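You operate a simulated robot arm through the tools that you are given. There is no shell and no other tool. Be economical: measure what you need, move in short steps, check, and stop when the job is done.

Carry out the task below with a simulated robot arm. There is one attempt and no reset: what you move stays moved.

TASK
Open the bench drawer, put the cloth pad on the clear patch of the shop bench away in the inside of the bench drawer and shut the drawer again.

It is judged by the outcome, as a careful person would: the job done as asked, and still so three seconds after it is handed in. It fails if anything else is knocked over, pushed out of place, dropped, spilled or broken.

THE ROBOT
A 6-joint arm with a two-finger parallel gripper, fixed in place. Base frame: the origin is at the foot of the arm, x ahead of it, y to its left, z up. Lengths are in m, angles in degrees, forces in N, time in s.
With the tool pointing down near the work surface it reaches from about 0.26 to 0.68 m from the base axis. Its first joint turns from -66.0 to 66.0 degrees. Payload 2.9 kg.
Tool frame: the origin (TCP) lies between the finger pads and is the grasp point; the fingertips stand 0.03 m ahead of it; z points along the fingers, y is the line along which they close. The gripper opens to 0.11 m. The fingers are 0.02 m wide and 0.01 m thick; the gripper's body (0.048 by 0.112 m) begins 0.055 m behind the TCP.
Orientation is told as [roll, pitch, yaw] about the base's x, y, z axes, in that order, counted from this pose: with the fingers straight down and closing along the base's y, the tool's x points along the base's -x, its y along +y and its z along -z.

THE INTERFACE
- The arm moves only by the tool servo_tool. Its argument "increments" is a list of rows, each an object of numbers (a shift or turn left out is 0, a gripper value left out holds the last): "wx", "wy", "wz": the turn, a rotation vector about the tool's x, y, z in rad; "dx", "dy", "dz": the shift along the tool's x, y, z in m; "hand": the gripper command, from -1 (shut) to 1 (fully open), values between in proportion. In form: [{"wx": .., "wy": .., "wz": .., "dx": .., "dy": .., "dz": .., "hand": ..}, ...]. A call has 1 to 8 rows; each row shifts and turns the commanded pose from where the row before left it, along the tool's axes as they then stand. A row lasts 0.2 s, in which the tool goes at most 0.05 m and 8.6 degrees; a call with a longer step from one row to the next is refused whole, and so is a gripper value outside its range. A pose out of reach is approached as far as the arm can. The call stops where the force on the tool passes 40 N (or 10 N more than at its start, if that is more) or the arm is blocked; 0.2 s more then pass. The fingers move at their own pace (about 0.108 m/s each) and stop on an object; they squeeze with about 32 N. The grip force told is the motor's: it shows also when the fingers shut on nothing. Time passes only in rows, and 0.2 s behind the last, so rows that do not move let the fingers close. It gives the time, the measured TCP pose, the force on the tool (base axes), the opening and the grip force at its end, in the units of the frame above (readings bear some noise), and new pictures: "show" is both (left out), scene, wrist or none.
- Cameras (640 x 400 px; columns grow to the right, rows downward): "scene" is fixed at [0.0523, 0.4156, 1.3961]; the picture's right is [-0.93, -0.36, 0.00], its down [-0.20, 0.53, -0.83] and it looks along [0.29, -0.77, -0.56] (base axes); focal length 338 px, centre (320, 200). "wrist" rides on the gripper at [-0.036, 0, -0.057] in the tool frame; the picture's right is [0.00, -1.00, 0.00], its down [0.97, 0.00, -0.24] and it looks along [0.24, 0.00, 0.97] (tool axes); focal length 218 px, centre (320, 200).
- measure_at(camera, pixels): for up to 12 pixels [column, row] of the newest picture of that camera ("zoom" is the newest enlarged one), the place [x, y, z] in the base frame of the surface seen there, good to about 0.002 m, but the place of the scene camera against the robot may be out by one fixed shift of up to 0.012 m in any direction. No time passes.
- enlarge(camera, box): a new picture of the part [left, top, right, bottom] of that camera's present view, enlarged. No time passes.
- close_job(): hands the job in; it is judged then, once.

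Work in short steps. Measure before you move; look again where a grasp or a placing could have gone wrong, and mend it. You have 60 turns and 120 pictures in all, the two below and enlarged ones among them. Open the gripper and draw the arm clear of the work before you hand the job in, unless the task says otherwise; then end with one line.

The tools are called after "Call:" as a command line: name --argument value ..., lists and objects as JSON in quotes. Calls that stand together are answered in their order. servo_tool: Moves the arm, as the interface text tells. Its arguments: {"type":"object","properties":{"increments":{"type":"array"},"show":{"type":"string","enum":["both","scene","wrist","none"]}},"required":["increments"]} The other tools are called the same way: measure_at (camera, pixels) gives the place of the surface under pixels of a picture; enlarge (camera, box) takes an enlarged picture of a part of a camera's view; close_job () hands the job in.

At the start:

```text
time: 0.0
tcp_pos: [0.3776, -0.1601, 1.1524]
ee_rot: [0.0, 0.0, 0.0]
wrist_force: [0.3, 0.1, -0.8]
grip_width: 0.1101
finger_force: 0.0
```

scene: 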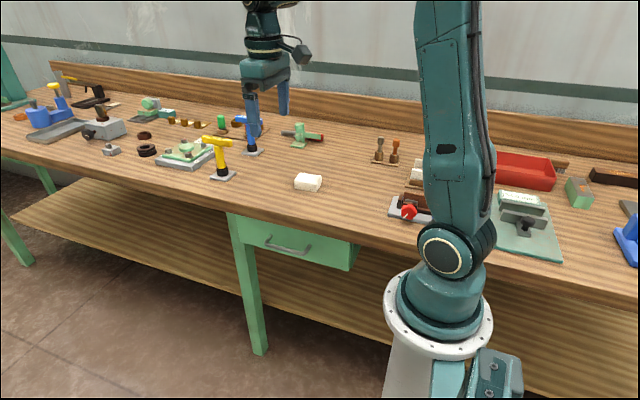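
wrist: 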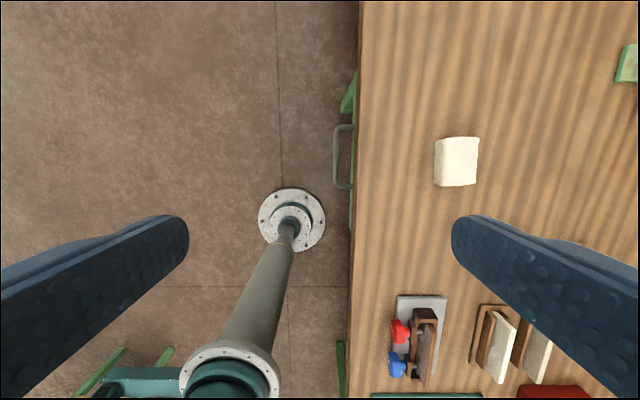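

I see the pad at scene (308,182) and the drawer handle at about (288,245). I measure these first, and enlarge the drawer.

Call:
measure_at --camera "wrist" --pixels '[[458, 162], [437, 142], [476, 140], [475, 185], [437, 184], [336, 155], [337, 128], [337, 186], [352, 126], [352, 187], [365, 160], [352, 215]]'

Call:
enlarge --camera "scene" --box '[220, 150, 380, 280]'

```text
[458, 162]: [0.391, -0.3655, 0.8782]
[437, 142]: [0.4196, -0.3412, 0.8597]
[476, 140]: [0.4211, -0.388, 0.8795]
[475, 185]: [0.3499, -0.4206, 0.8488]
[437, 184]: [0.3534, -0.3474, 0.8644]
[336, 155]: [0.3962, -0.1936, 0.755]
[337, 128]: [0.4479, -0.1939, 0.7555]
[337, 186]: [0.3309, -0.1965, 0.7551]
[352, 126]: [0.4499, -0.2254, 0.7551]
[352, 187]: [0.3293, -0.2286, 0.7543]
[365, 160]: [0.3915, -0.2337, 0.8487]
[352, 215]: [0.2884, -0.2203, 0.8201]
```

```text
3.08 times, centred on (300, 215) of scene
```

zoom: 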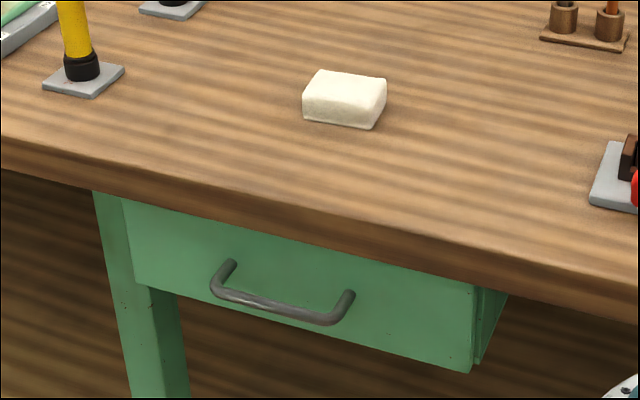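

Call:
measure_at --camera "zoom" --pixels '[[225, 230], [127, 215], [140, 280], [468, 300], [466, 368], [230, 265], [280, 304], [350, 293], [300, 228], [300, 246], [345, 80], [340, 125]]'

Call:
measure_at --camera "wrist" --pixels '[[334, 155], [338, 155], [342, 127], [347, 127], [352, 140], [353, 165], [356, 160], [361, 160], [353, 80], [352, 225], [457, 140], [457, 184]]'

Call:
enlarge --camera "wrist" --box '[310, 80, 500, 230]'

```text
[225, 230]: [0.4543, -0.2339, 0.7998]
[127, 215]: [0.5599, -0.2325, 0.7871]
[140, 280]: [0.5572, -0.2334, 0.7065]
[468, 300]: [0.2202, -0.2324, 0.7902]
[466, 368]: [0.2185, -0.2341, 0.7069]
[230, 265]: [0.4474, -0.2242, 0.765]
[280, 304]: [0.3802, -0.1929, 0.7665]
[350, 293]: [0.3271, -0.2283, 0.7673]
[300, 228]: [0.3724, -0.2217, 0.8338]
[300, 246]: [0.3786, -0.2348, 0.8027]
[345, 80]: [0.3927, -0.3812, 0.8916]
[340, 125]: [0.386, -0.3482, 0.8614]
```

```text
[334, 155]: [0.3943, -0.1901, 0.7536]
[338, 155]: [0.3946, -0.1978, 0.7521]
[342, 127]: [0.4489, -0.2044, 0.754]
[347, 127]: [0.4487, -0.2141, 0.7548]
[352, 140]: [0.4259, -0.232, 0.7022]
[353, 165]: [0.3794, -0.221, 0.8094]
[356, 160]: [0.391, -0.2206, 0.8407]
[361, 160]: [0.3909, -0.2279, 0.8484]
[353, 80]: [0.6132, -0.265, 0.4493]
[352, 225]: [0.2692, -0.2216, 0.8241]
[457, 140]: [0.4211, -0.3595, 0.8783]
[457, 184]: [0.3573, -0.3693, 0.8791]
```

```text
2.67 times, centred on (405, 155) of wrist
```

zoom: 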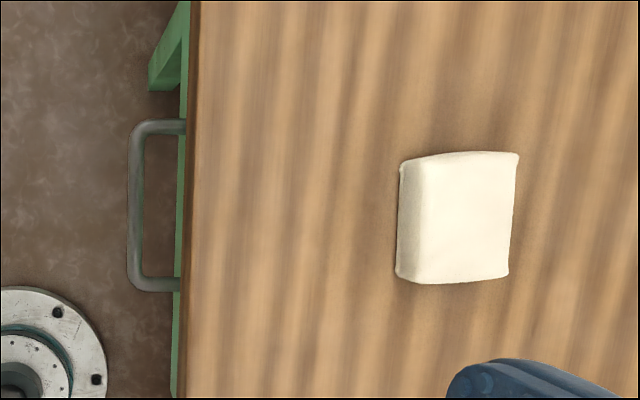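

The handle bar (wrist frame) lies at y≈-0.195, z≈0.749, x≈0.33–0.45, and the drawer face at y≈-0.234. I'll move down in front of the bench, then tilt the tool towards the face.

Call:
servo_tool --increments '[{"dx": -0.002, "dy": 0.015, "dz": 0.042, "hand": -0.27}, {"dx": -0.002, "dy": 0.015, "dz": 0.042}, {"dx": -0.002, "dy": 0.015, "dz": 0.042}, {"dx": -0.002, "dy": 0.015, "dz": 0.042}, {"dx": -0.002, "dy": 0.015, "dz": 0.042}, {"dx": -0.002, "dy": 0.015, "dz": 0.042}]' --show "none"

Call:
servo_tool --increments '[{"wx": 0.145}, {"wx": 0.145}, {"wx": 0.145}, {"wx": 0.145}, {"wx": 0.145}, {"wx": 0.145}, {"wx": 0.145}]'

```text
time: 1.4
tcp_pos: [0.3901, -0.07, 0.9002]
ee_rot: [-0.1, 0.0, 0.0]
wrist_force: [0.7, 0.4, 0.3]
grip_width: 0.0403
finger_force: 0.0
```

```text
time: 3.0
tcp_pos: [0.3911, -0.0695, 0.9004]
ee_rot: [-58.3, 0.0, 0.0]
wrist_force: [1.2, 0.2, 0.1]
grip_width: 0.0402
finger_force: 0.1
```

scene: 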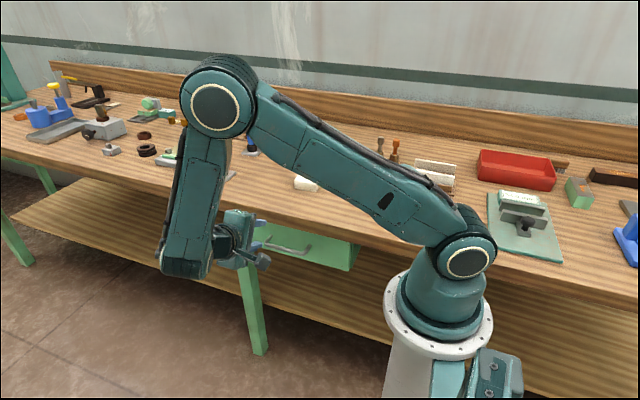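
wrist: 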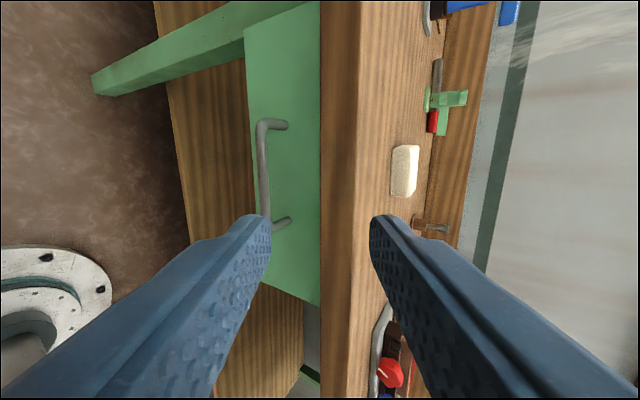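

Tilted view: the bar is at wrist (262,170). I measure it and the face again before closing in.

Call:
measure_at --camera "wrist" --pixels '[[259, 150], [263, 150], [266, 150], [261, 180], [264, 195], [290, 160], [300, 100], [318, 160], [265, 125], [286, 126], [325, 160], [310, 290]]'

```text
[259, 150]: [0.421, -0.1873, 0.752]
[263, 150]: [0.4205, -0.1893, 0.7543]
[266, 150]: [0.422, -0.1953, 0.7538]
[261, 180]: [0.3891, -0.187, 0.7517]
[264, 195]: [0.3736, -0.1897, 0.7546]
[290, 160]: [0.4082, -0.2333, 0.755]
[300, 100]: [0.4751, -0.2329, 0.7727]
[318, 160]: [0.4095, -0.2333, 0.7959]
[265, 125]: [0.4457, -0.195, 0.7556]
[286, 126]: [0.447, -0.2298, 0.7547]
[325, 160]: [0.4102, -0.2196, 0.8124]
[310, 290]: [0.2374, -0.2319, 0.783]
```

Call:
servo_tool --increments '[{"dy": 0.0212, "dz": 0.024}, {"dy": 0.0212, "dz": 0.024}, {"dy": 0.0212, "dz": 0.024}, {"dz": 0.03}]' --show "wrist"

```text
time: 4.0
tcp_pos: [0.3901, -0.1224, 0.791]
ee_rot: [-58.2, 0.0, 0.0]
wrist_force: [0.1, 0.2, -0.6]
grip_width: 0.0401
finger_force: 0.0
```

wrist: 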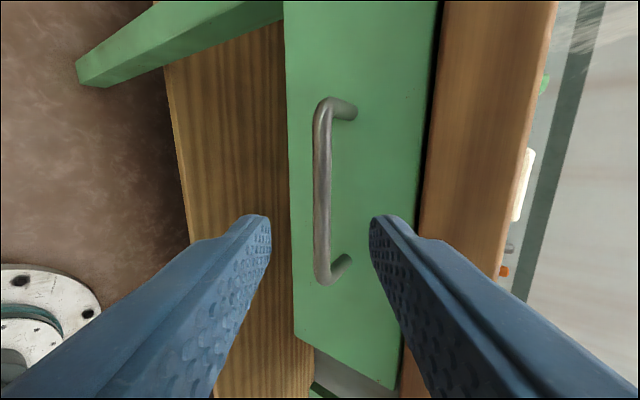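

The bar (column ≈320) is centred between the fingers. I advance another 0.07 m.

Call:
servo_tool --increments '[{"dz": 0.025}, {"dz": 0.025}, {"dz": 0.02}]'

```text
time: 4.8
tcp_pos: [0.3897, -0.1828, 0.754]
ee_rot: [-58.2, 0.1, 0.0]
wrist_force: [0.4, 0.0, -0.8]
grip_width: 0.0402
finger_force: 0.1
```

scene: 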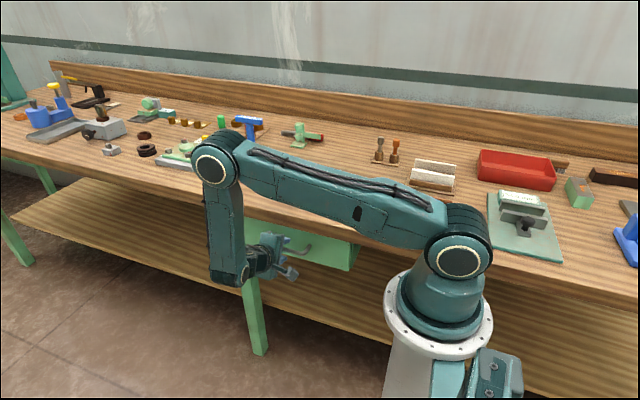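
wrist: 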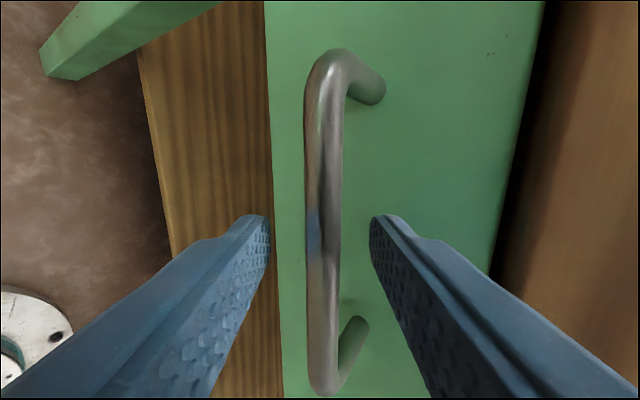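

The bar is between the fingers with no contact. Closing.

Call:
servo_tool --increments '[{"hand": -1}, {}, {}]' --show "wrist"

```text
time: 5.6
tcp_pos: [0.3913, -0.1831, 0.7563]
ee_rot: [-58.3, 0.1, 0.0]
wrist_force: [-1.1, -1.0, 15.8]
grip_width: 0.0115
finger_force: 44.7
```

wrist: 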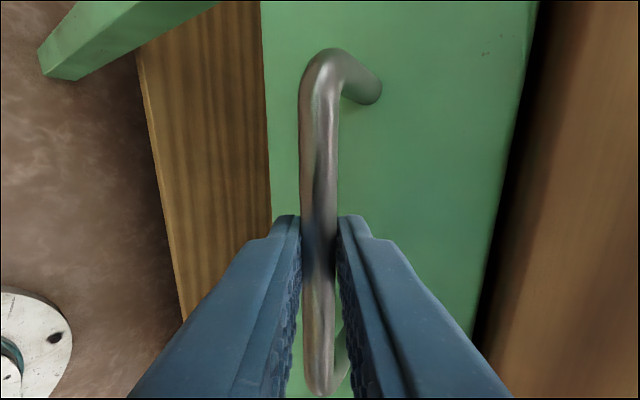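

Gripped on the bar (width 0.0115). I pull along +y with a small upward relief.

Call:
servo_tool --increments '[{"dy": 0.0038, "dz": -0.0181}, {"dy": 0.0105, "dz": -0.017}, {"dy": 0.0105, "dz": -0.017}, {"dy": 0.0105, "dz": -0.017}]'

```text
time: 6.3
tcp_pos: [0.3915, -0.1394, 0.7561]
ee_rot: [-57.4, 0.2, 0.3]
wrist_force: [0.9, 0.9, -4.3]
grip_width: 0.0114
finger_force: 44.2
stopped in row 3: the force on the tool passed its limit (the readings are from after the stop); the commanded pose is now the measured one
```

scene: 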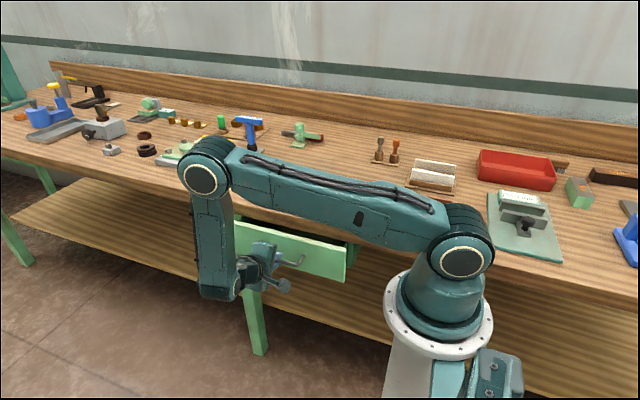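
wrist: 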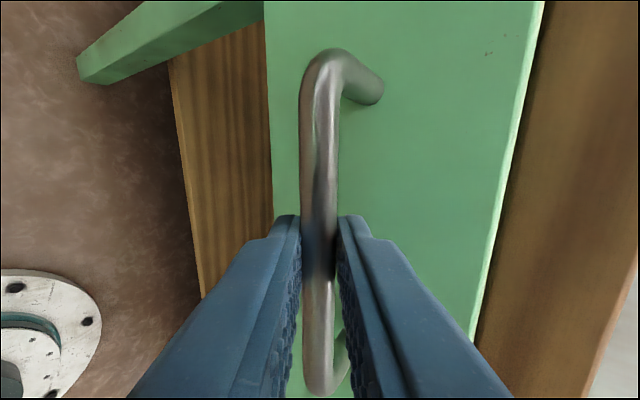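

The drawer has opened about 0.045 m; the force limit tripped. I continue more gently.

Call:
servo_tool --increments '[{"dy": 0.0054, "dz": -0.0084}, {"dy": 0.0054, "dz": -0.0084}, {"dy": 0.0054, "dz": -0.0084}, {"dy": 0.0054, "dz": -0.0084}, {"dy": 0.0054, "dz": -0.0084}, {"dy": 0.0054, "dz": -0.0084}]' --show "none"

```text
time: 7.7
tcp_pos: [0.3909, -0.08, 0.756]
ee_rot: [-57.4, 0.3, 0.1]
wrist_force: [2.9, -1.9, 4.3]
grip_width: 0.0117
finger_force: 44.4
```

Call:
servo_tool --increments '[{"dy": 0.0054, "dz": -0.0084}, {"dy": 0.0054, "dz": -0.0084}, {"dy": 0.0054, "dz": -0.0084}, {"dy": 0.0054, "dz": -0.0084}, {"dy": 0.0054, "dz": -0.0084}, {"dy": 0.0054, "dz": -0.0084}, {"dy": 0.0054, "dz": -0.0084}, {"dy": 0.0054, "dz": -0.0084}]'

```text
time: 9.5
tcp_pos: [0.3916, -0.0018, 0.7552]
ee_rot: [-57.3, 0.2, 0.0]
wrist_force: [0.0, -0.8, 8.2]
grip_width: 0.0116
finger_force: 44.7
```

scene: 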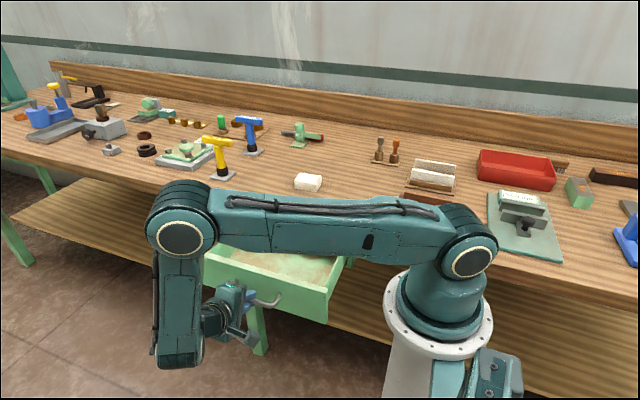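
wrist: 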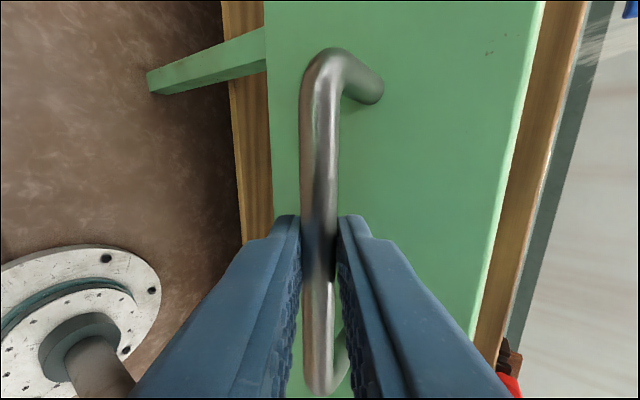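

The drawer is open ~0.18 m; that is enough. I release the bar and back straight out.

Call:
servo_tool --increments '[{"hand": -0.27}, {}, {"dz": -0.02}, {"dz": -0.03}, {"dz": -0.03}]' --show "wrist"

```text
time: 10.7
tcp_pos: [0.39, 0.067, 0.7997]
ee_rot: [-57.4, 0.2, 0.1]
wrist_force: [-1.3, 0.4, 0.4]
grip_width: 0.0401
finger_force: 0.0
```

wrist: 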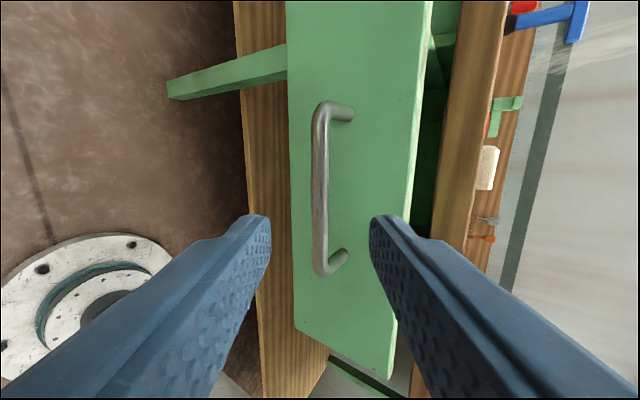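

Call:
servo_tool --increments '[{"dy": -0.0337, "dz": -0.0216}, {"dy": -0.0337, "dz": -0.0216}, {"dy": -0.0337, "dz": -0.0216}, {"dy": -0.0337, "dz": -0.0216}, {"dy": -0.0337, "dz": -0.0216}, {"dy": -0.0337, "dz": -0.0216}, {"dy": -0.0337, "dz": -0.0216}]' --show "none"

Call:
servo_tool --increments '[{"wx": -0.1431}, {"wx": -0.1431}, {"wx": -0.1431}, {"wx": -0.1431}, {"wx": -0.1431}, {"wx": -0.1431}, {"wx": -0.1431, "hand": 1}]' --show "none"

```text
time: 12.3
tcp_pos: [0.3775, 0.0487, 1.0546]
ee_rot: [-57.2, 0.1, 0.2]
wrist_force: [0.6, -0.3, -0.4]
grip_width: 0.0401
finger_force: 0.1
out of reach, approached as far as the arm can: row 6, 7
```

```text
time: 13.9
tcp_pos: [0.3778, 0.0473, 1.0528]
ee_rot: [0.1, 0.2, 0.1]
wrist_force: [-0.3, 0.4, 0.6]
grip_width: 0.1098
finger_force: 0.1
```

Call:
servo_tool --increments '[{"dy": -0.047}, {"dy": -0.047}, {"dy": -0.047}, {"dy": -0.047}, {"dy": -0.047}, {"dy": -0.047}, {"dy": -0.047}, {"dy": -0.047}]'

```text
time: 15.7
tcp_pos: [0.3804, -0.3274, 1.0528]
ee_rot: [0.0, 0.2, 0.2]
wrist_force: [-0.3, 0.6, 0.3]
grip_width: 0.1101
finger_force: 0.0
```

scene: 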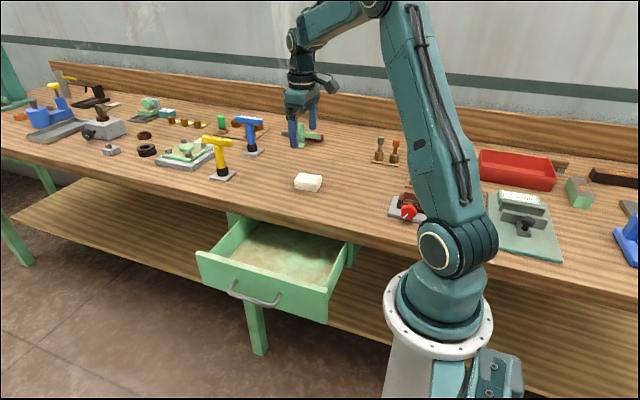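
wrist: 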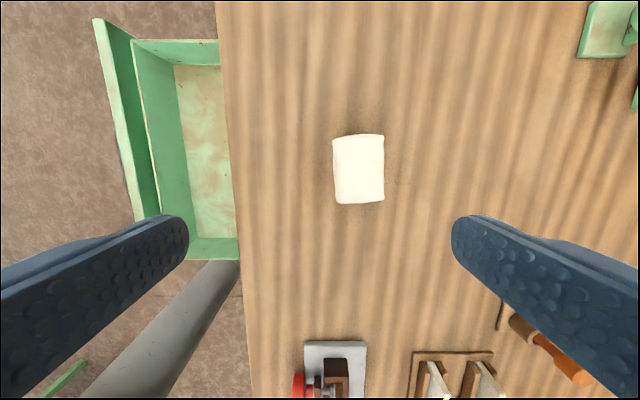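

The drawer is open and empty, and the pad is at wrist (358,168). I measure the pad and the drawer inside.

Call:
measure_at --camera "wrist" --pixels '[[358, 168], [358, 136], [358, 201], [336, 170], [382, 170], [130, 140], [150, 150], [210, 150], [190, 150], [215, 60], [215, 245], [222, 150]]'

Call:
servo_tool --increments '[{"wz": 0.1428}, {"wz": 0.1428}, {"wz": 0.1428}, {"wz": 0.1428}, {"wz": 0.1428}, {"wz": 0.1428}, {"wz": 0.1428}]' --show "none"

Call:
servo_tool --increments '[{"wz": 0.1428}, {"wz": 0.1428}, {"wz": 0.1428}, {"wz": 0.1428}]' --show "wrist"

```text
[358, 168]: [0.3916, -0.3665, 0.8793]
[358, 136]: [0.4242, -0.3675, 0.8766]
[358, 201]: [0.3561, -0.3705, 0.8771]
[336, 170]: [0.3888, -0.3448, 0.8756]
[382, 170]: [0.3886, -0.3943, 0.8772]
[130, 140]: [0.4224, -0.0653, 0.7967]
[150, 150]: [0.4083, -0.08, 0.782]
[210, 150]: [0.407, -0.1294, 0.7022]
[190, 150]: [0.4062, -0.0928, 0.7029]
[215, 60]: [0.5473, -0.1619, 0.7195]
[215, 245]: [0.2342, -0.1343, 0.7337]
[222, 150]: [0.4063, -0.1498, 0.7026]
```

```text
time: 17.3
tcp_pos: [0.3795, -0.3294, 1.0534]
ee_rot: [-0.2, 0.1, -57.3]
wrist_force: [-1.3, -0.3, -0.1]
grip_width: 0.11
finger_force: 0.1
```

```text
time: 18.3
tcp_pos: [0.3807, -0.3289, 1.0524]
ee_rot: [-0.2, 0.0, -90.0]
wrist_force: [0.0, -0.2, -0.6]
grip_width: 0.1101
finger_force: 0.0
```

wrist: 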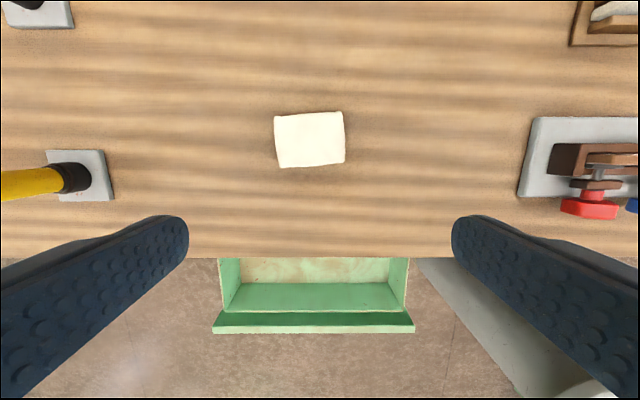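

Pad centre is (0.390,-0.370), x-width 0.068, top 0.878. I descend with the fingers astride it along x.

Call:
servo_tool --increments '[{"dy": 0.0023, "dx": -0.0103, "dz": 0.0405}, {"dy": 0.0023, "dx": -0.0103, "dz": 0.0405}, {"dy": 0.0023, "dx": -0.0103, "dz": 0.0405}, {"dy": 0.0023, "dx": -0.0103, "dz": 0.0305}]' --show "both"

```text
time: 19.3
tcp_pos: [0.3884, -0.3714, 0.8991]
ee_rot: [-0.2, 0.0, -89.8]
wrist_force: [0.5, 0.1, 0.3]
grip_width: 0.11
finger_force: 0.1
```

scene: 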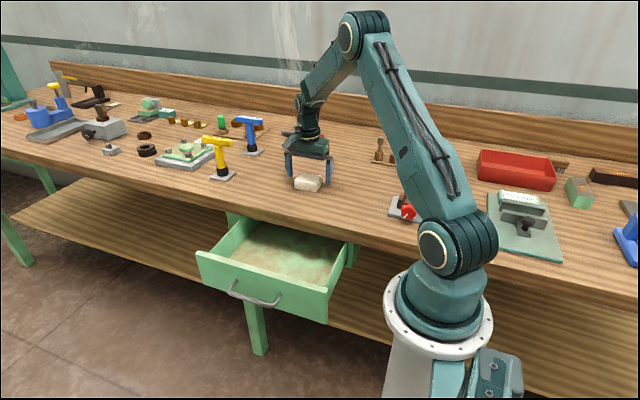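
wrist: 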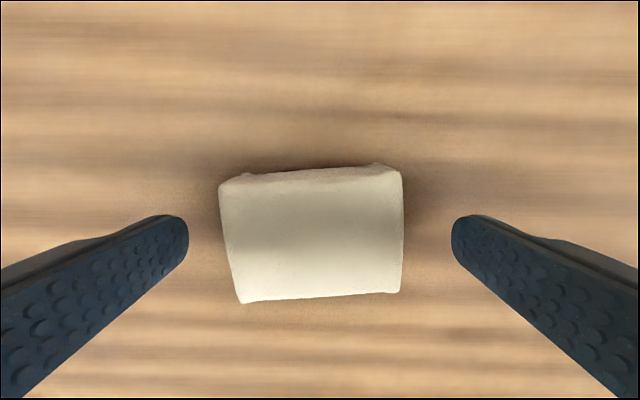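

The pad is centred between the fingers. Down the last 0.017 m and close.

Call:
servo_tool --increments '[{"dz": 0.017}, {"hand": -1}, {}, {}]' --show "wrist"

```text
time: 20.3
tcp_pos: [0.3877, -0.3709, 0.8828]
ee_rot: [-0.2, -0.1, -89.8]
wrist_force: [0.7, -1.5, -0.3]
grip_width: 0.0755
finger_force: 32.1
```

wrist: 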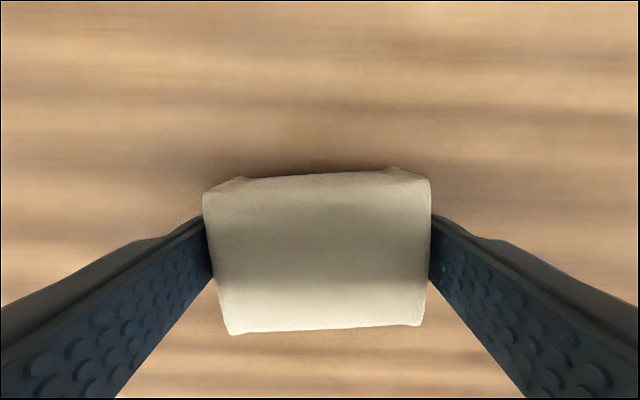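

Pad gripped (width 0.0755). Lift and carry to above the open drawer.

Call:
servo_tool --increments '[{"dz": -0.03}, {"dz": -0.04}, {"dz": -0.03}, {"dx": 0.047}, {"dx": 0.047}, {"dx": 0.047}, {"dx": 0.047}, {"dx": 0.045}]'

```text
time: 22.1
tcp_pos: [0.3862, -0.1354, 0.9834]
ee_rot: [-0.3, 0.0, -89.9]
wrist_force: [-1.0, -0.2, -0.2]
grip_width: 0.0
finger_force: 31.8
```

scene: 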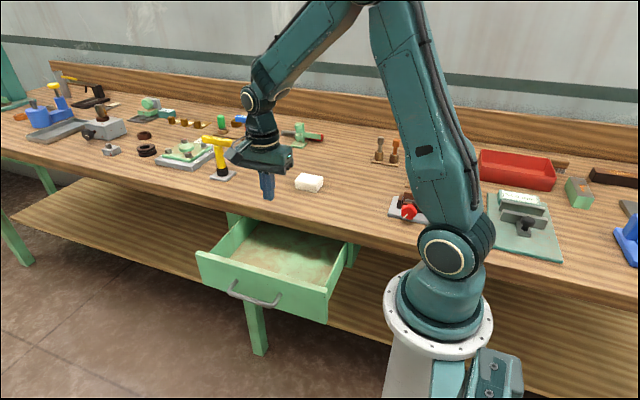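
wrist: 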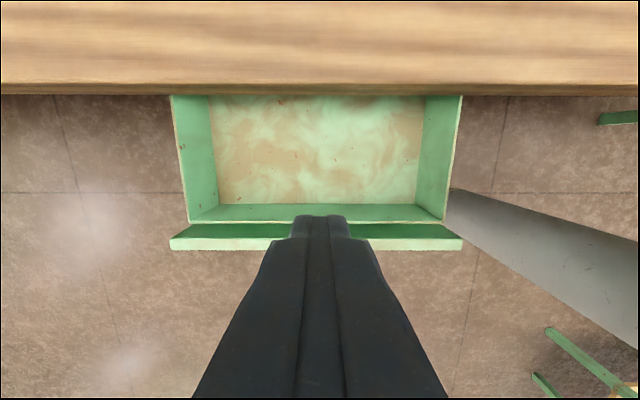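

The fingers closed on nothing: the pad slipped and still lies on the bench at (308,182). I open and go back to look at it.

Call:
servo_tool --increments '[{"dx": -0.047, "hand": 1}, {"dx": -0.047}, {"dx": -0.047}, {"dx": -0.047}, {"dx": -0.01, "dz": -0.02}]'

Call:
enlarge --camera "scene" --box '[268, 160, 348, 210]'

```text
time: 23.3
tcp_pos: [0.3895, -0.3333, 1.0035]
ee_rot: [-0.2, 0.0, -89.7]
wrist_force: [0.0, -1.0, 0.2]
grip_width: 0.1097
finger_force: 0.0
```

scene: 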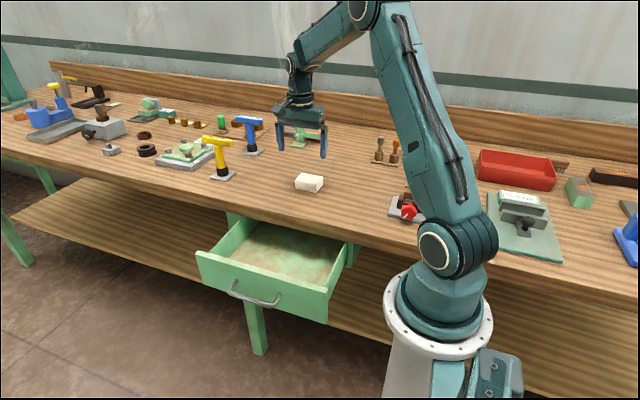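
wrist: 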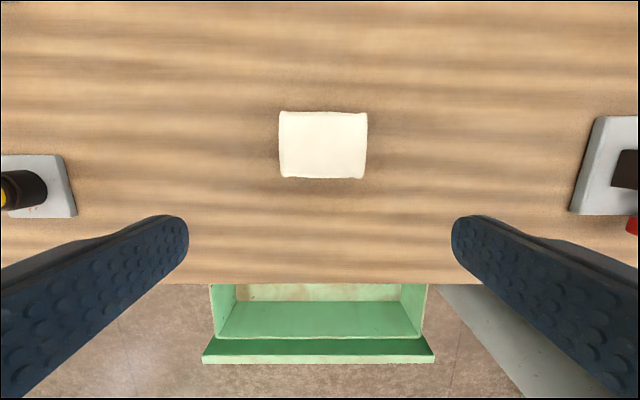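

```text
8.00 times, centred on (308, 185) of scene
```

zoom: 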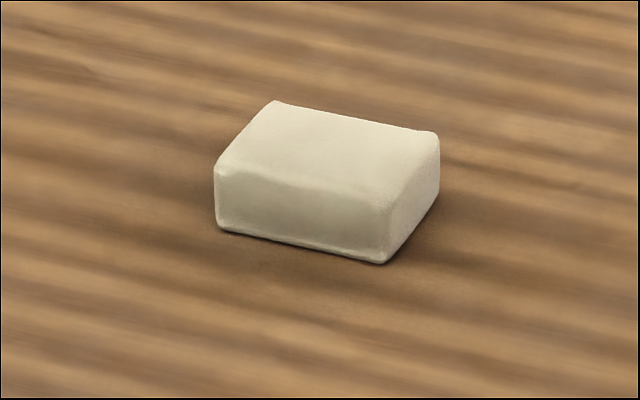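

Call:
measure_at --camera "wrist" --pixels '[[323, 145], [282, 145], [364, 145], [323, 115], [323, 174], [284, 115], [366, 117], [362, 175], [283, 173], [420, 145], [230, 145]]'

Call:
enlarge --camera "wrist" --box '[260, 95, 388, 175]'

```text
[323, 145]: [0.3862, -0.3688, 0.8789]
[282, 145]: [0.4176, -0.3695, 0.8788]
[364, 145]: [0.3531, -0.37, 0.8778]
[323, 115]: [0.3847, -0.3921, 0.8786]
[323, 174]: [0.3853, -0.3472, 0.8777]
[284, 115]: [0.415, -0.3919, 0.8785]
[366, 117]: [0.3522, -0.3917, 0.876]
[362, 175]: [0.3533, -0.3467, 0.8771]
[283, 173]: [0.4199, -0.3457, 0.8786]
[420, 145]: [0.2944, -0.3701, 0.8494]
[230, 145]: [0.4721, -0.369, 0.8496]
```

```text
5.00 times, centred on (324, 135) of wrist
```

zoom: 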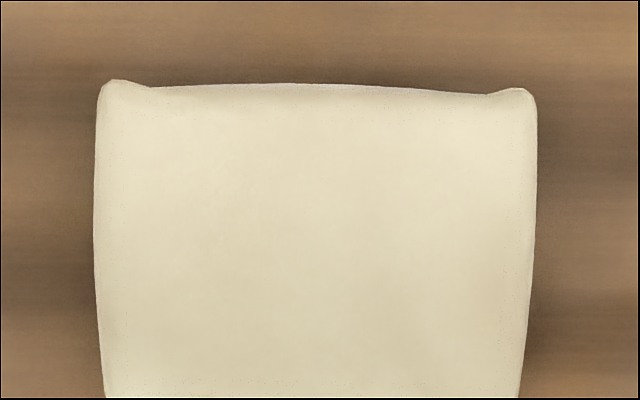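

The pad lies square now, centre (0.386,-0.369). I regrip about 2 mm lower, wait longer, then lift slowly.

Call:
servo_tool --increments '[{"dy": -0.0017, "dx": -0.018, "dz": 0.04}, {"dy": -0.0017, "dx": -0.018, "dz": 0.04}, {"dz": 0.03}, {"dz": 0.013}, {"hand": -1}, {}, {}, {}]' --show "none"

Call:
servo_tool --increments '[{"dz": -0.005}, {"dz": -0.005}, {"dz": -0.005}, {"dz": -0.005}]'

```text
time: 25.1
tcp_pos: [0.3857, -0.3723, 0.881]
ee_rot: [0.0, -0.1, -89.9]
wrist_force: [3.0, -2.7, 4.4]
grip_width: 0.0745
finger_force: 32.2
```

```text
time: 26.1
tcp_pos: [0.3857, -0.3719, 0.9006]
ee_rot: [-0.2, -0.1, -89.7]
wrist_force: [-0.3, -0.2, -0.6]
grip_width: 0.0743
finger_force: 31.5
```

scene: 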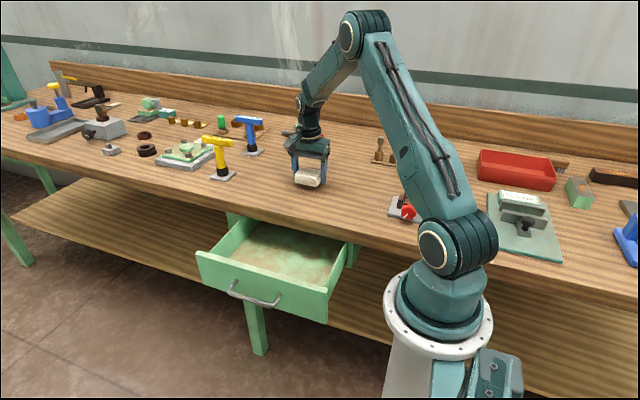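
wrist: 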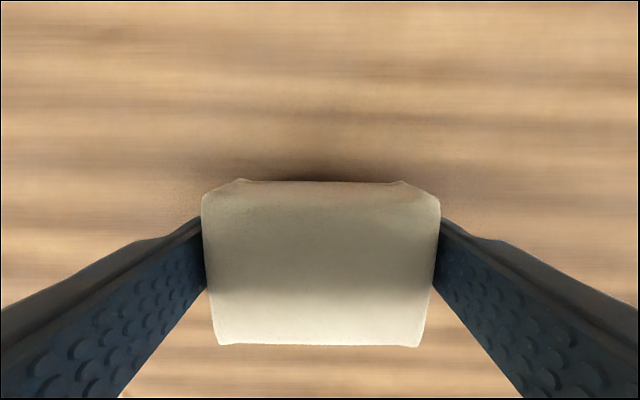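

The pad is lifted and held this time. I carry it gently, low over the bench, with checks.

Call:
servo_tool --increments '[{"dx": 0.006, "dz": -0.004}, {"dx": 0.012, "dz": -0.003}, {"dx": 0.016}, {"dx": 0.016}, {"dx": 0.016}, {"dx": 0.016}, {"dx": 0.016}, {"dx": 0.01}]' --show "wrist"

```text
time: 27.9
tcp_pos: [0.3844, -0.2617, 0.9089]
ee_rot: [-0.2, 0.1, -89.9]
wrist_force: [-0.3, 0.6, -0.8]
grip_width: 0.0744
finger_force: 32.3
```

wrist: 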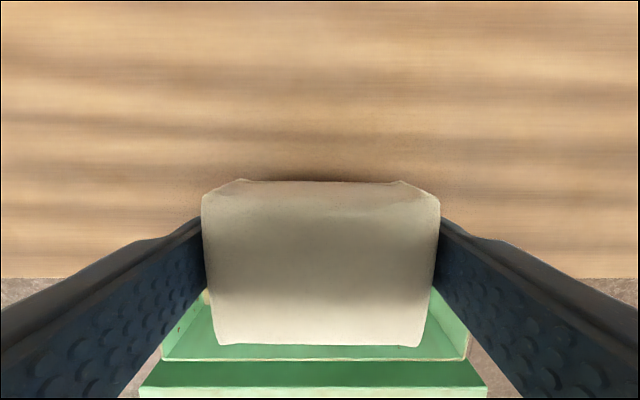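

Call:
servo_tool --increments '[{"dx": 0.008}, {"dx": 0.016}, {"dx": 0.018}, {"dx": 0.018}, {"dx": 0.018}, {"dx": 0.018}, {"dx": 0.014}, {"dx": 0.01}]'

```text
time: 29.7
tcp_pos: [0.384, -0.1433, 0.9065]
ee_rot: [-0.3, 0.0, -89.8]
wrist_force: [0.5, 0.9, -0.3]
grip_width: 0.0743
finger_force: 32.8
```

scene: 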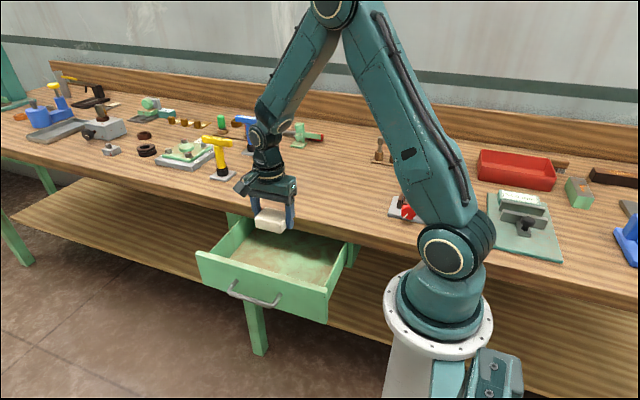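
wrist: 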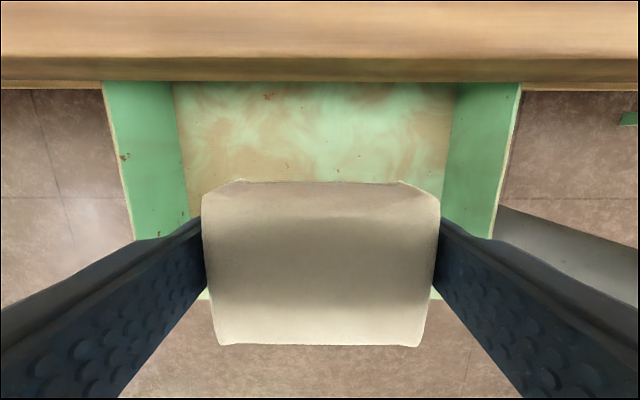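

I check how low the gripper bracket seen at scene (240,187) hangs before lowering into the drawer.

Call:
measure_at --camera "scene" --pixels '[[240, 187], [237, 183], [243, 193], [250, 190], [262, 200], [290, 195], [270, 222], [262, 180], [292, 182], [258, 225]]'

Call:
enlarge --camera "scene" --box '[190, 120, 360, 330]'

```text
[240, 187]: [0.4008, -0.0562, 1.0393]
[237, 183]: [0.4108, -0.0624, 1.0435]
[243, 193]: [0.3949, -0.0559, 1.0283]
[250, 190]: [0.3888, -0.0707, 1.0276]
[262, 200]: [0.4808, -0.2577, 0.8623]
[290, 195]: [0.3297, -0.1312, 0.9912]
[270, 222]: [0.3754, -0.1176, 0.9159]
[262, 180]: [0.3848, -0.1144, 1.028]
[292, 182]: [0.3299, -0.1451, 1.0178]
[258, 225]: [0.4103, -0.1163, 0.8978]
```

```text
1.90 times, centred on (275, 225) of scene
```

zoom: 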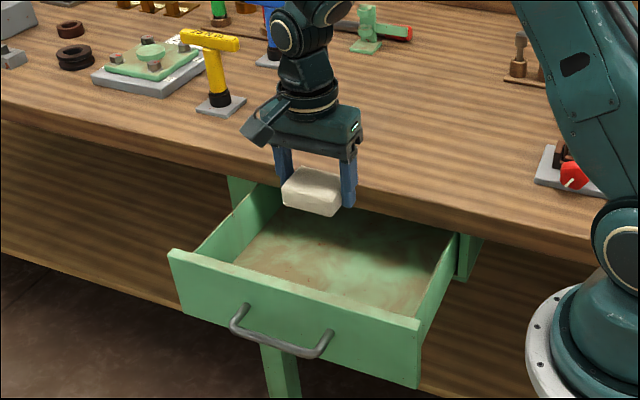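

Bracket is ~0.105 above the TCP, so it clears the front panel. Lowering.

Call:
servo_tool --increments '[{"dz": 0.012}, {"dz": 0.022}, {"dz": 0.025}, {"dz": 0.025}, {"dz": 0.025}, {"dz": 0.025}, {"dz": 0.02}, {"dz": 0.01}]'

```text
time: 31.5
tcp_pos: [0.3832, -0.1417, 0.743]
ee_rot: [-0.1, 0.1, -89.8]
wrist_force: [-0.1, 0.6, 0.0]
grip_width: 0.0742
finger_force: 31.8
```

scene: 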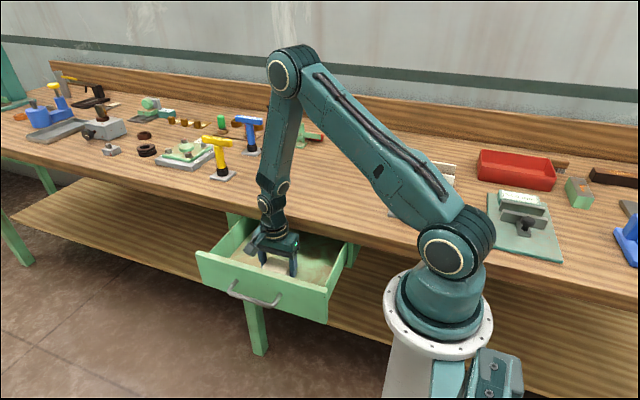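
wrist: 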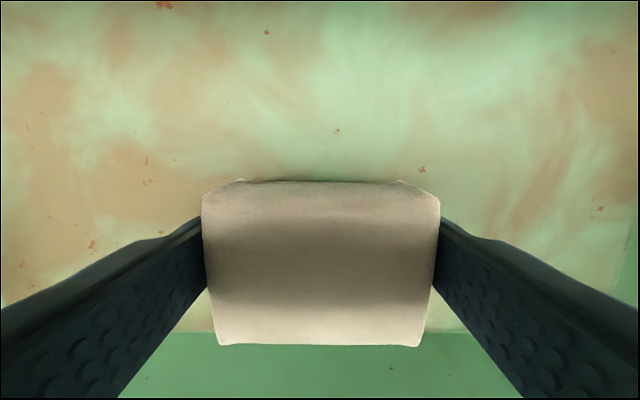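

The pad hangs just above the drawer floor (TCP 0.743, floor contact at ≈0.735). Lower 7 mm, release, and rise slowly.

Call:
servo_tool --increments '[{"dz": 0.007}, {"hand": 0.8}, {}, {"dz": -0.01}, {"dz": -0.03}, {"dz": -0.045}, {"dz": -0.045}, {"dz": -0.045}]'

```text
time: 33.3
tcp_pos: [0.3852, -0.144, 0.9131]
ee_rot: [-0.3, -0.1, -89.8]
wrist_force: [-0.8, 0.3, 0.3]
grip_width: 0.0991
finger_force: 0.0
```

scene: 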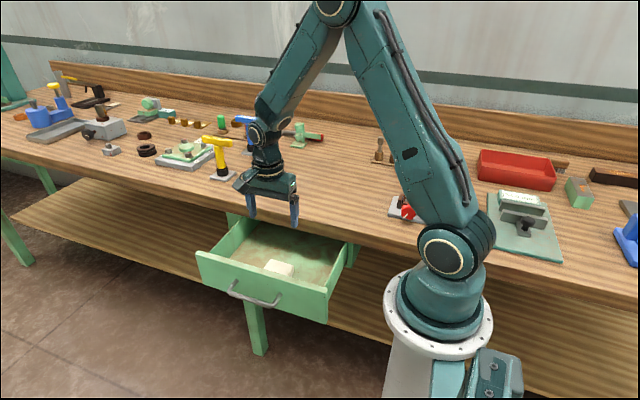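
wrist: 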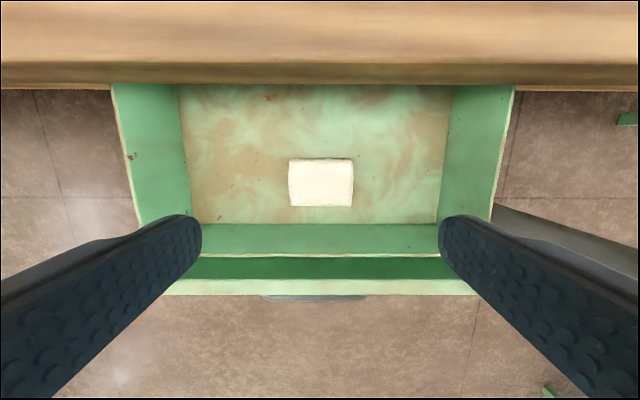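

The pad rests in the drawer clear of the walls. Now I move out in front of the drawer and turn the wrist back to regrip the handle.

Call:
servo_tool --increments '[{"dz": -0.02, "dx": 0.03}, {"dx": 0.043}, {"dx": 0.043}, {"dx": 0.043}, {"dx": 0.043}, {"wz": -0.1428, "hand": -0.27}, {"wz": -0.1428}, {"wz": -0.1428}]' --show "none"

Call:
servo_tool --increments '[{"wz": -0.1428}, {"wz": -0.1428}, {"wz": -0.1428}, {"wz": -0.1428}, {"wz": -0.1428}, {"wz": -0.1428}, {"wz": -0.1428}, {"wz": -0.1423}]' --show "none"

Call:
servo_tool --increments '[{"wx": 0.143}, {"wx": 0.143}, {"wx": 0.143}, {"wx": 0.143}, {"wx": 0.143}, {"wx": 0.143}, {"wx": 0.143}]'

```text
time: 35.1
tcp_pos: [0.3839, 0.0596, 0.9321]
ee_rot: [-0.2, 0.2, -65.2]
wrist_force: [0.0, 0.4, 0.8]
grip_width: 0.0401
finger_force: 0.0
```

```text
time: 36.9
tcp_pos: [0.3836, 0.0592, 0.9315]
ee_rot: [-0.1, 0.2, 0.3]
wrist_force: [-0.3, 0.5, 1.1]
grip_width: 0.0401
finger_force: 0.0
```

```text
time: 38.5
tcp_pos: [0.383, 0.0595, 0.9325]
ee_rot: [-57.4, 0.2, 0.1]
wrist_force: [0.3, 0.3, 0.2]
grip_width: 0.0401
finger_force: 0.1
```

scene: 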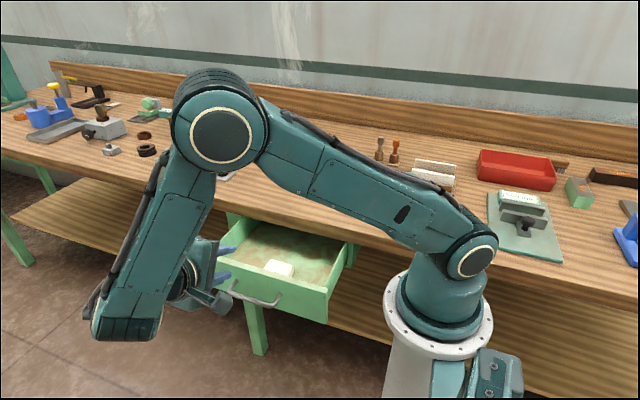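
wrist: 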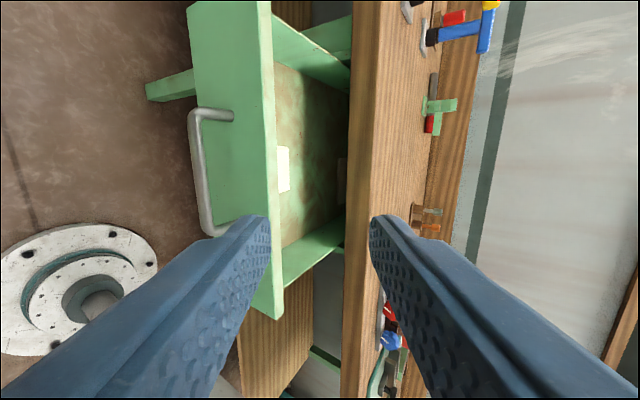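

Call:
servo_tool --increments '[{"dx": -0.0018, "dy": 0.029, "dz": 0.01635}, {"dx": -0.0018, "dy": 0.029, "dz": 0.01635}, {"dx": -0.0018, "dy": 0.029, "dz": 0.01635}, {"dx": -0.0018, "dy": 0.029, "dz": 0.01635}]' --show "wrist"

```text
time: 39.5
tcp_pos: [0.3912, 0.0652, 0.799]
ee_rot: [-57.2, 0.0, 0.1]
wrist_force: [0.2, 0.1, 0.3]
grip_width: 0.0402
finger_force: 0.0
```

wrist: 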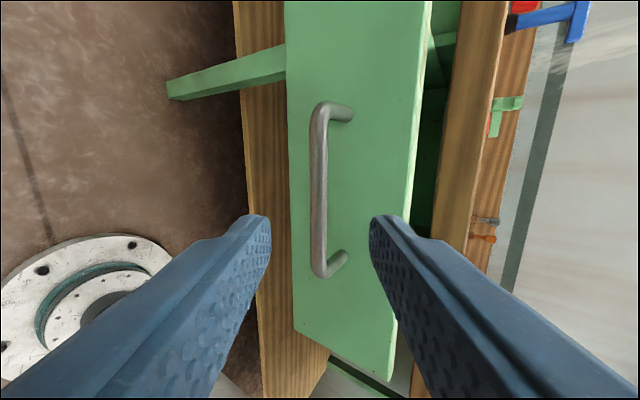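

The bar is centred between the fingers as before. Advance 0.08 m and grip.

Call:
servo_tool --increments '[{"dz": 0.027}, {"dz": 0.027}, {"dz": 0.024}, {}, {"hand": -1}, {}, {}]' --show "wrist"

```text
time: 41.1
tcp_pos: [0.3898, -0.0009, 0.757]
ee_rot: [-57.2, 0.3, 0.1]
wrist_force: [1.6, -0.7, -16.2]
grip_width: 0.0115
finger_force: 45.0
```

wrist: 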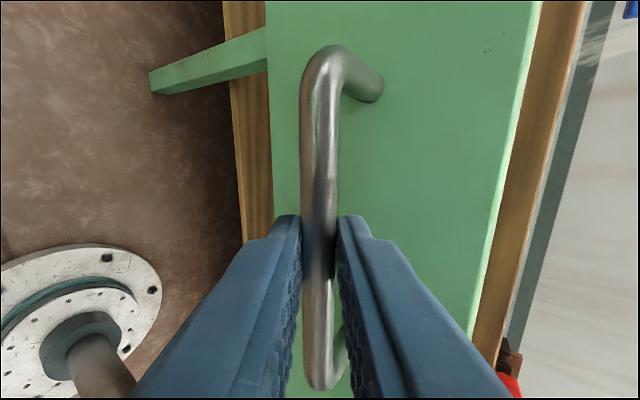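

Gripped. Push along -y gently, with a slight downward relief.

Call:
servo_tool --increments '[{"dy": -0.0045, "dz": 0.0089}, {"dy": -0.0054, "dz": 0.0084}, {"dy": -0.0065, "dz": 0.0101}, {"dy": -0.0065, "dz": 0.0101}, {"dy": -0.0065, "dz": 0.0101}, {"dy": -0.0065, "dz": 0.0101}, {"dy": -0.0065, "dz": 0.0101}, {"dy": -0.0065, "dz": 0.0101}]' --show "none"

```text
time: 42.9
tcp_pos: [0.3898, -0.0911, 0.7559]
ee_rot: [-57.5, 0.2, 0.1]
wrist_force: [-9.0, 1.0, 19.8]
grip_width: 0.0116
finger_force: 45.2
```

Call:
servo_tool --increments '[{"dy": -0.0063, "dz": 0.0079}, {"dy": -0.0065, "dz": 0.0101}, {"dy": -0.0065, "dz": 0.0101}, {"dy": -0.0065, "dz": 0.0101}, {"dy": -0.0065, "dz": 0.0101}, {"dy": -0.0054, "dz": 0.0084}]'

```text
time: 44.3
tcp_pos: [0.3899, -0.1615, 0.7565]
ee_rot: [-57.3, 0.3, -0.1]
wrist_force: [-16.0, 0.9, 4.1]
grip_width: 0.0117
finger_force: 44.9
```

scene: 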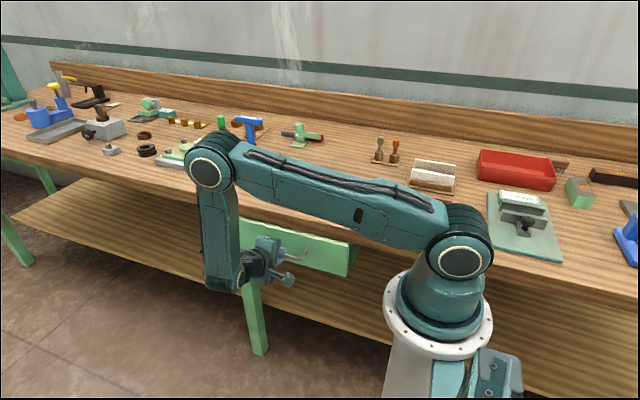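
wrist: 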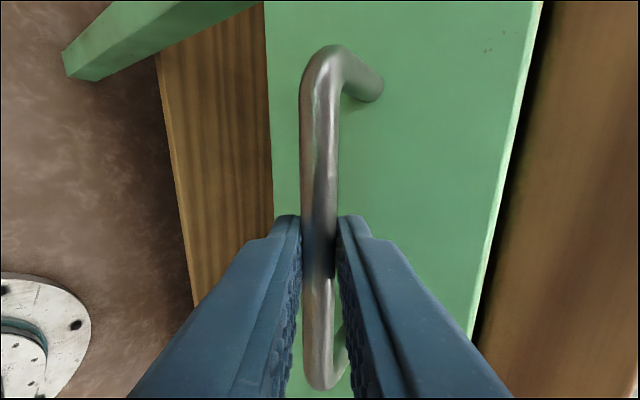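

About 0.02 m remains; push until it seats.

Call:
servo_tool --increments '[{"dx": 0.001, "dy": -0.0032, "dz": 0.005}, {"dy": -0.0032, "dz": 0.005}, {"dy": -0.0032, "dz": 0.005}, {"dy": -0.0032, "dz": 0.005}, {"dy": -0.0016, "dz": 0.0025}]' --show "wrist"

```text
time: 45.5
tcp_pos: [0.3893, -0.1826, 0.757]
ee_rot: [-56.9, 0.3, 0.4]
wrist_force: [-3.3, 9.4, 2.6]
grip_width: 0.0115
finger_force: 45.1
stopped in row 5: the force on the tool passed its limit (the readings are from after the stop); the commanded pose is now the measured one
```

wrist: 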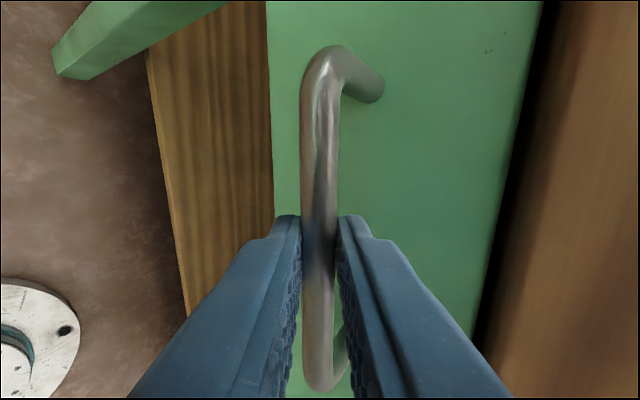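

It hit its stop at y≈-0.183, the original closed position. Release and back off.

Call:
servo_tool --increments '[{"hand": -0.27}, {}, {"dz": -0.015}, {"dz": -0.03}, {"dz": -0.035}]' --show "wrist"

Call:
measure_at --camera "wrist" --pixels '[[380, 150], [360, 200], [340, 60], [320, 160], [350, 320]]'

```text
time: 46.7
tcp_pos: [0.3898, -0.1172, 0.8012]
ee_rot: [-57.0, 0.3, 0.4]
wrist_force: [-0.7, -0.1, -0.4]
grip_width: 0.0401
finger_force: 0.0
```

wrist: 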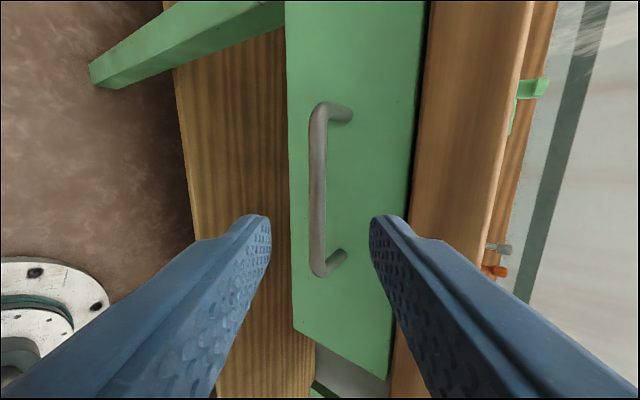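

```text
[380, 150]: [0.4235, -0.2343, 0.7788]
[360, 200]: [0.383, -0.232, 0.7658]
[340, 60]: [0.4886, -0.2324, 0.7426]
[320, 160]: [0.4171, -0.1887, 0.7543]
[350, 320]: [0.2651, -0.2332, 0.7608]
```

The face is back at y≈-0.233, the same as at the start: shut. I draw the arm away, open the gripper and take a last look.

Call:
servo_tool --increments '[{"dz": -0.04}, {"dz": -0.04}, {"dy": -0.0337, "dz": -0.0216}, {"dy": -0.0337, "dz": -0.0216}, {"dy": -0.0337, "dz": -0.0216, "hand": 1}, {}]'

```text
time: 48.1
tcp_pos: [0.3903, -0.052, 0.964]
ee_rot: [-56.8, 0.3, 0.4]
wrist_force: [-0.2, 0.2, -0.4]
grip_width: 0.1101
finger_force: 0.0
```

scene: 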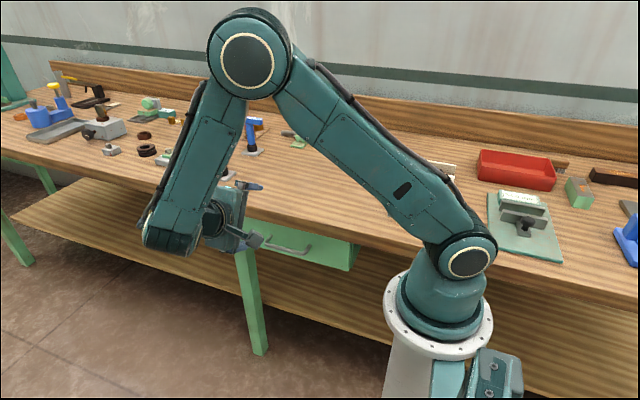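
wrist: 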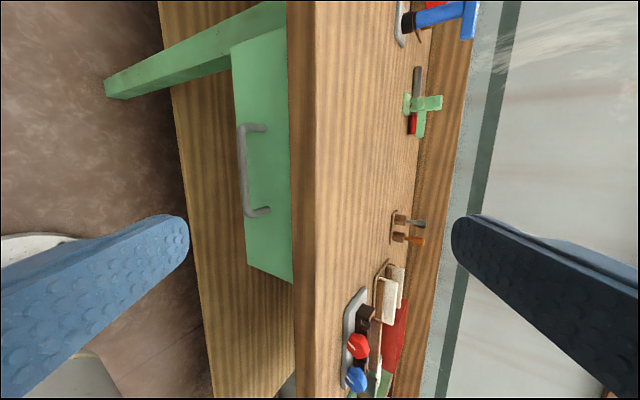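

The drawer is shut, the pad is inside it, and the arm is clear with the gripper open. I hand in.

Call:
close_job

```text
The job is handed in.
```

The cloth pad is inside the bench drawer and the drawer is shut. The first grasp slipped and left the pad on the bench; the second held. Nothing else on the bench looked disturbed in the last pictures.
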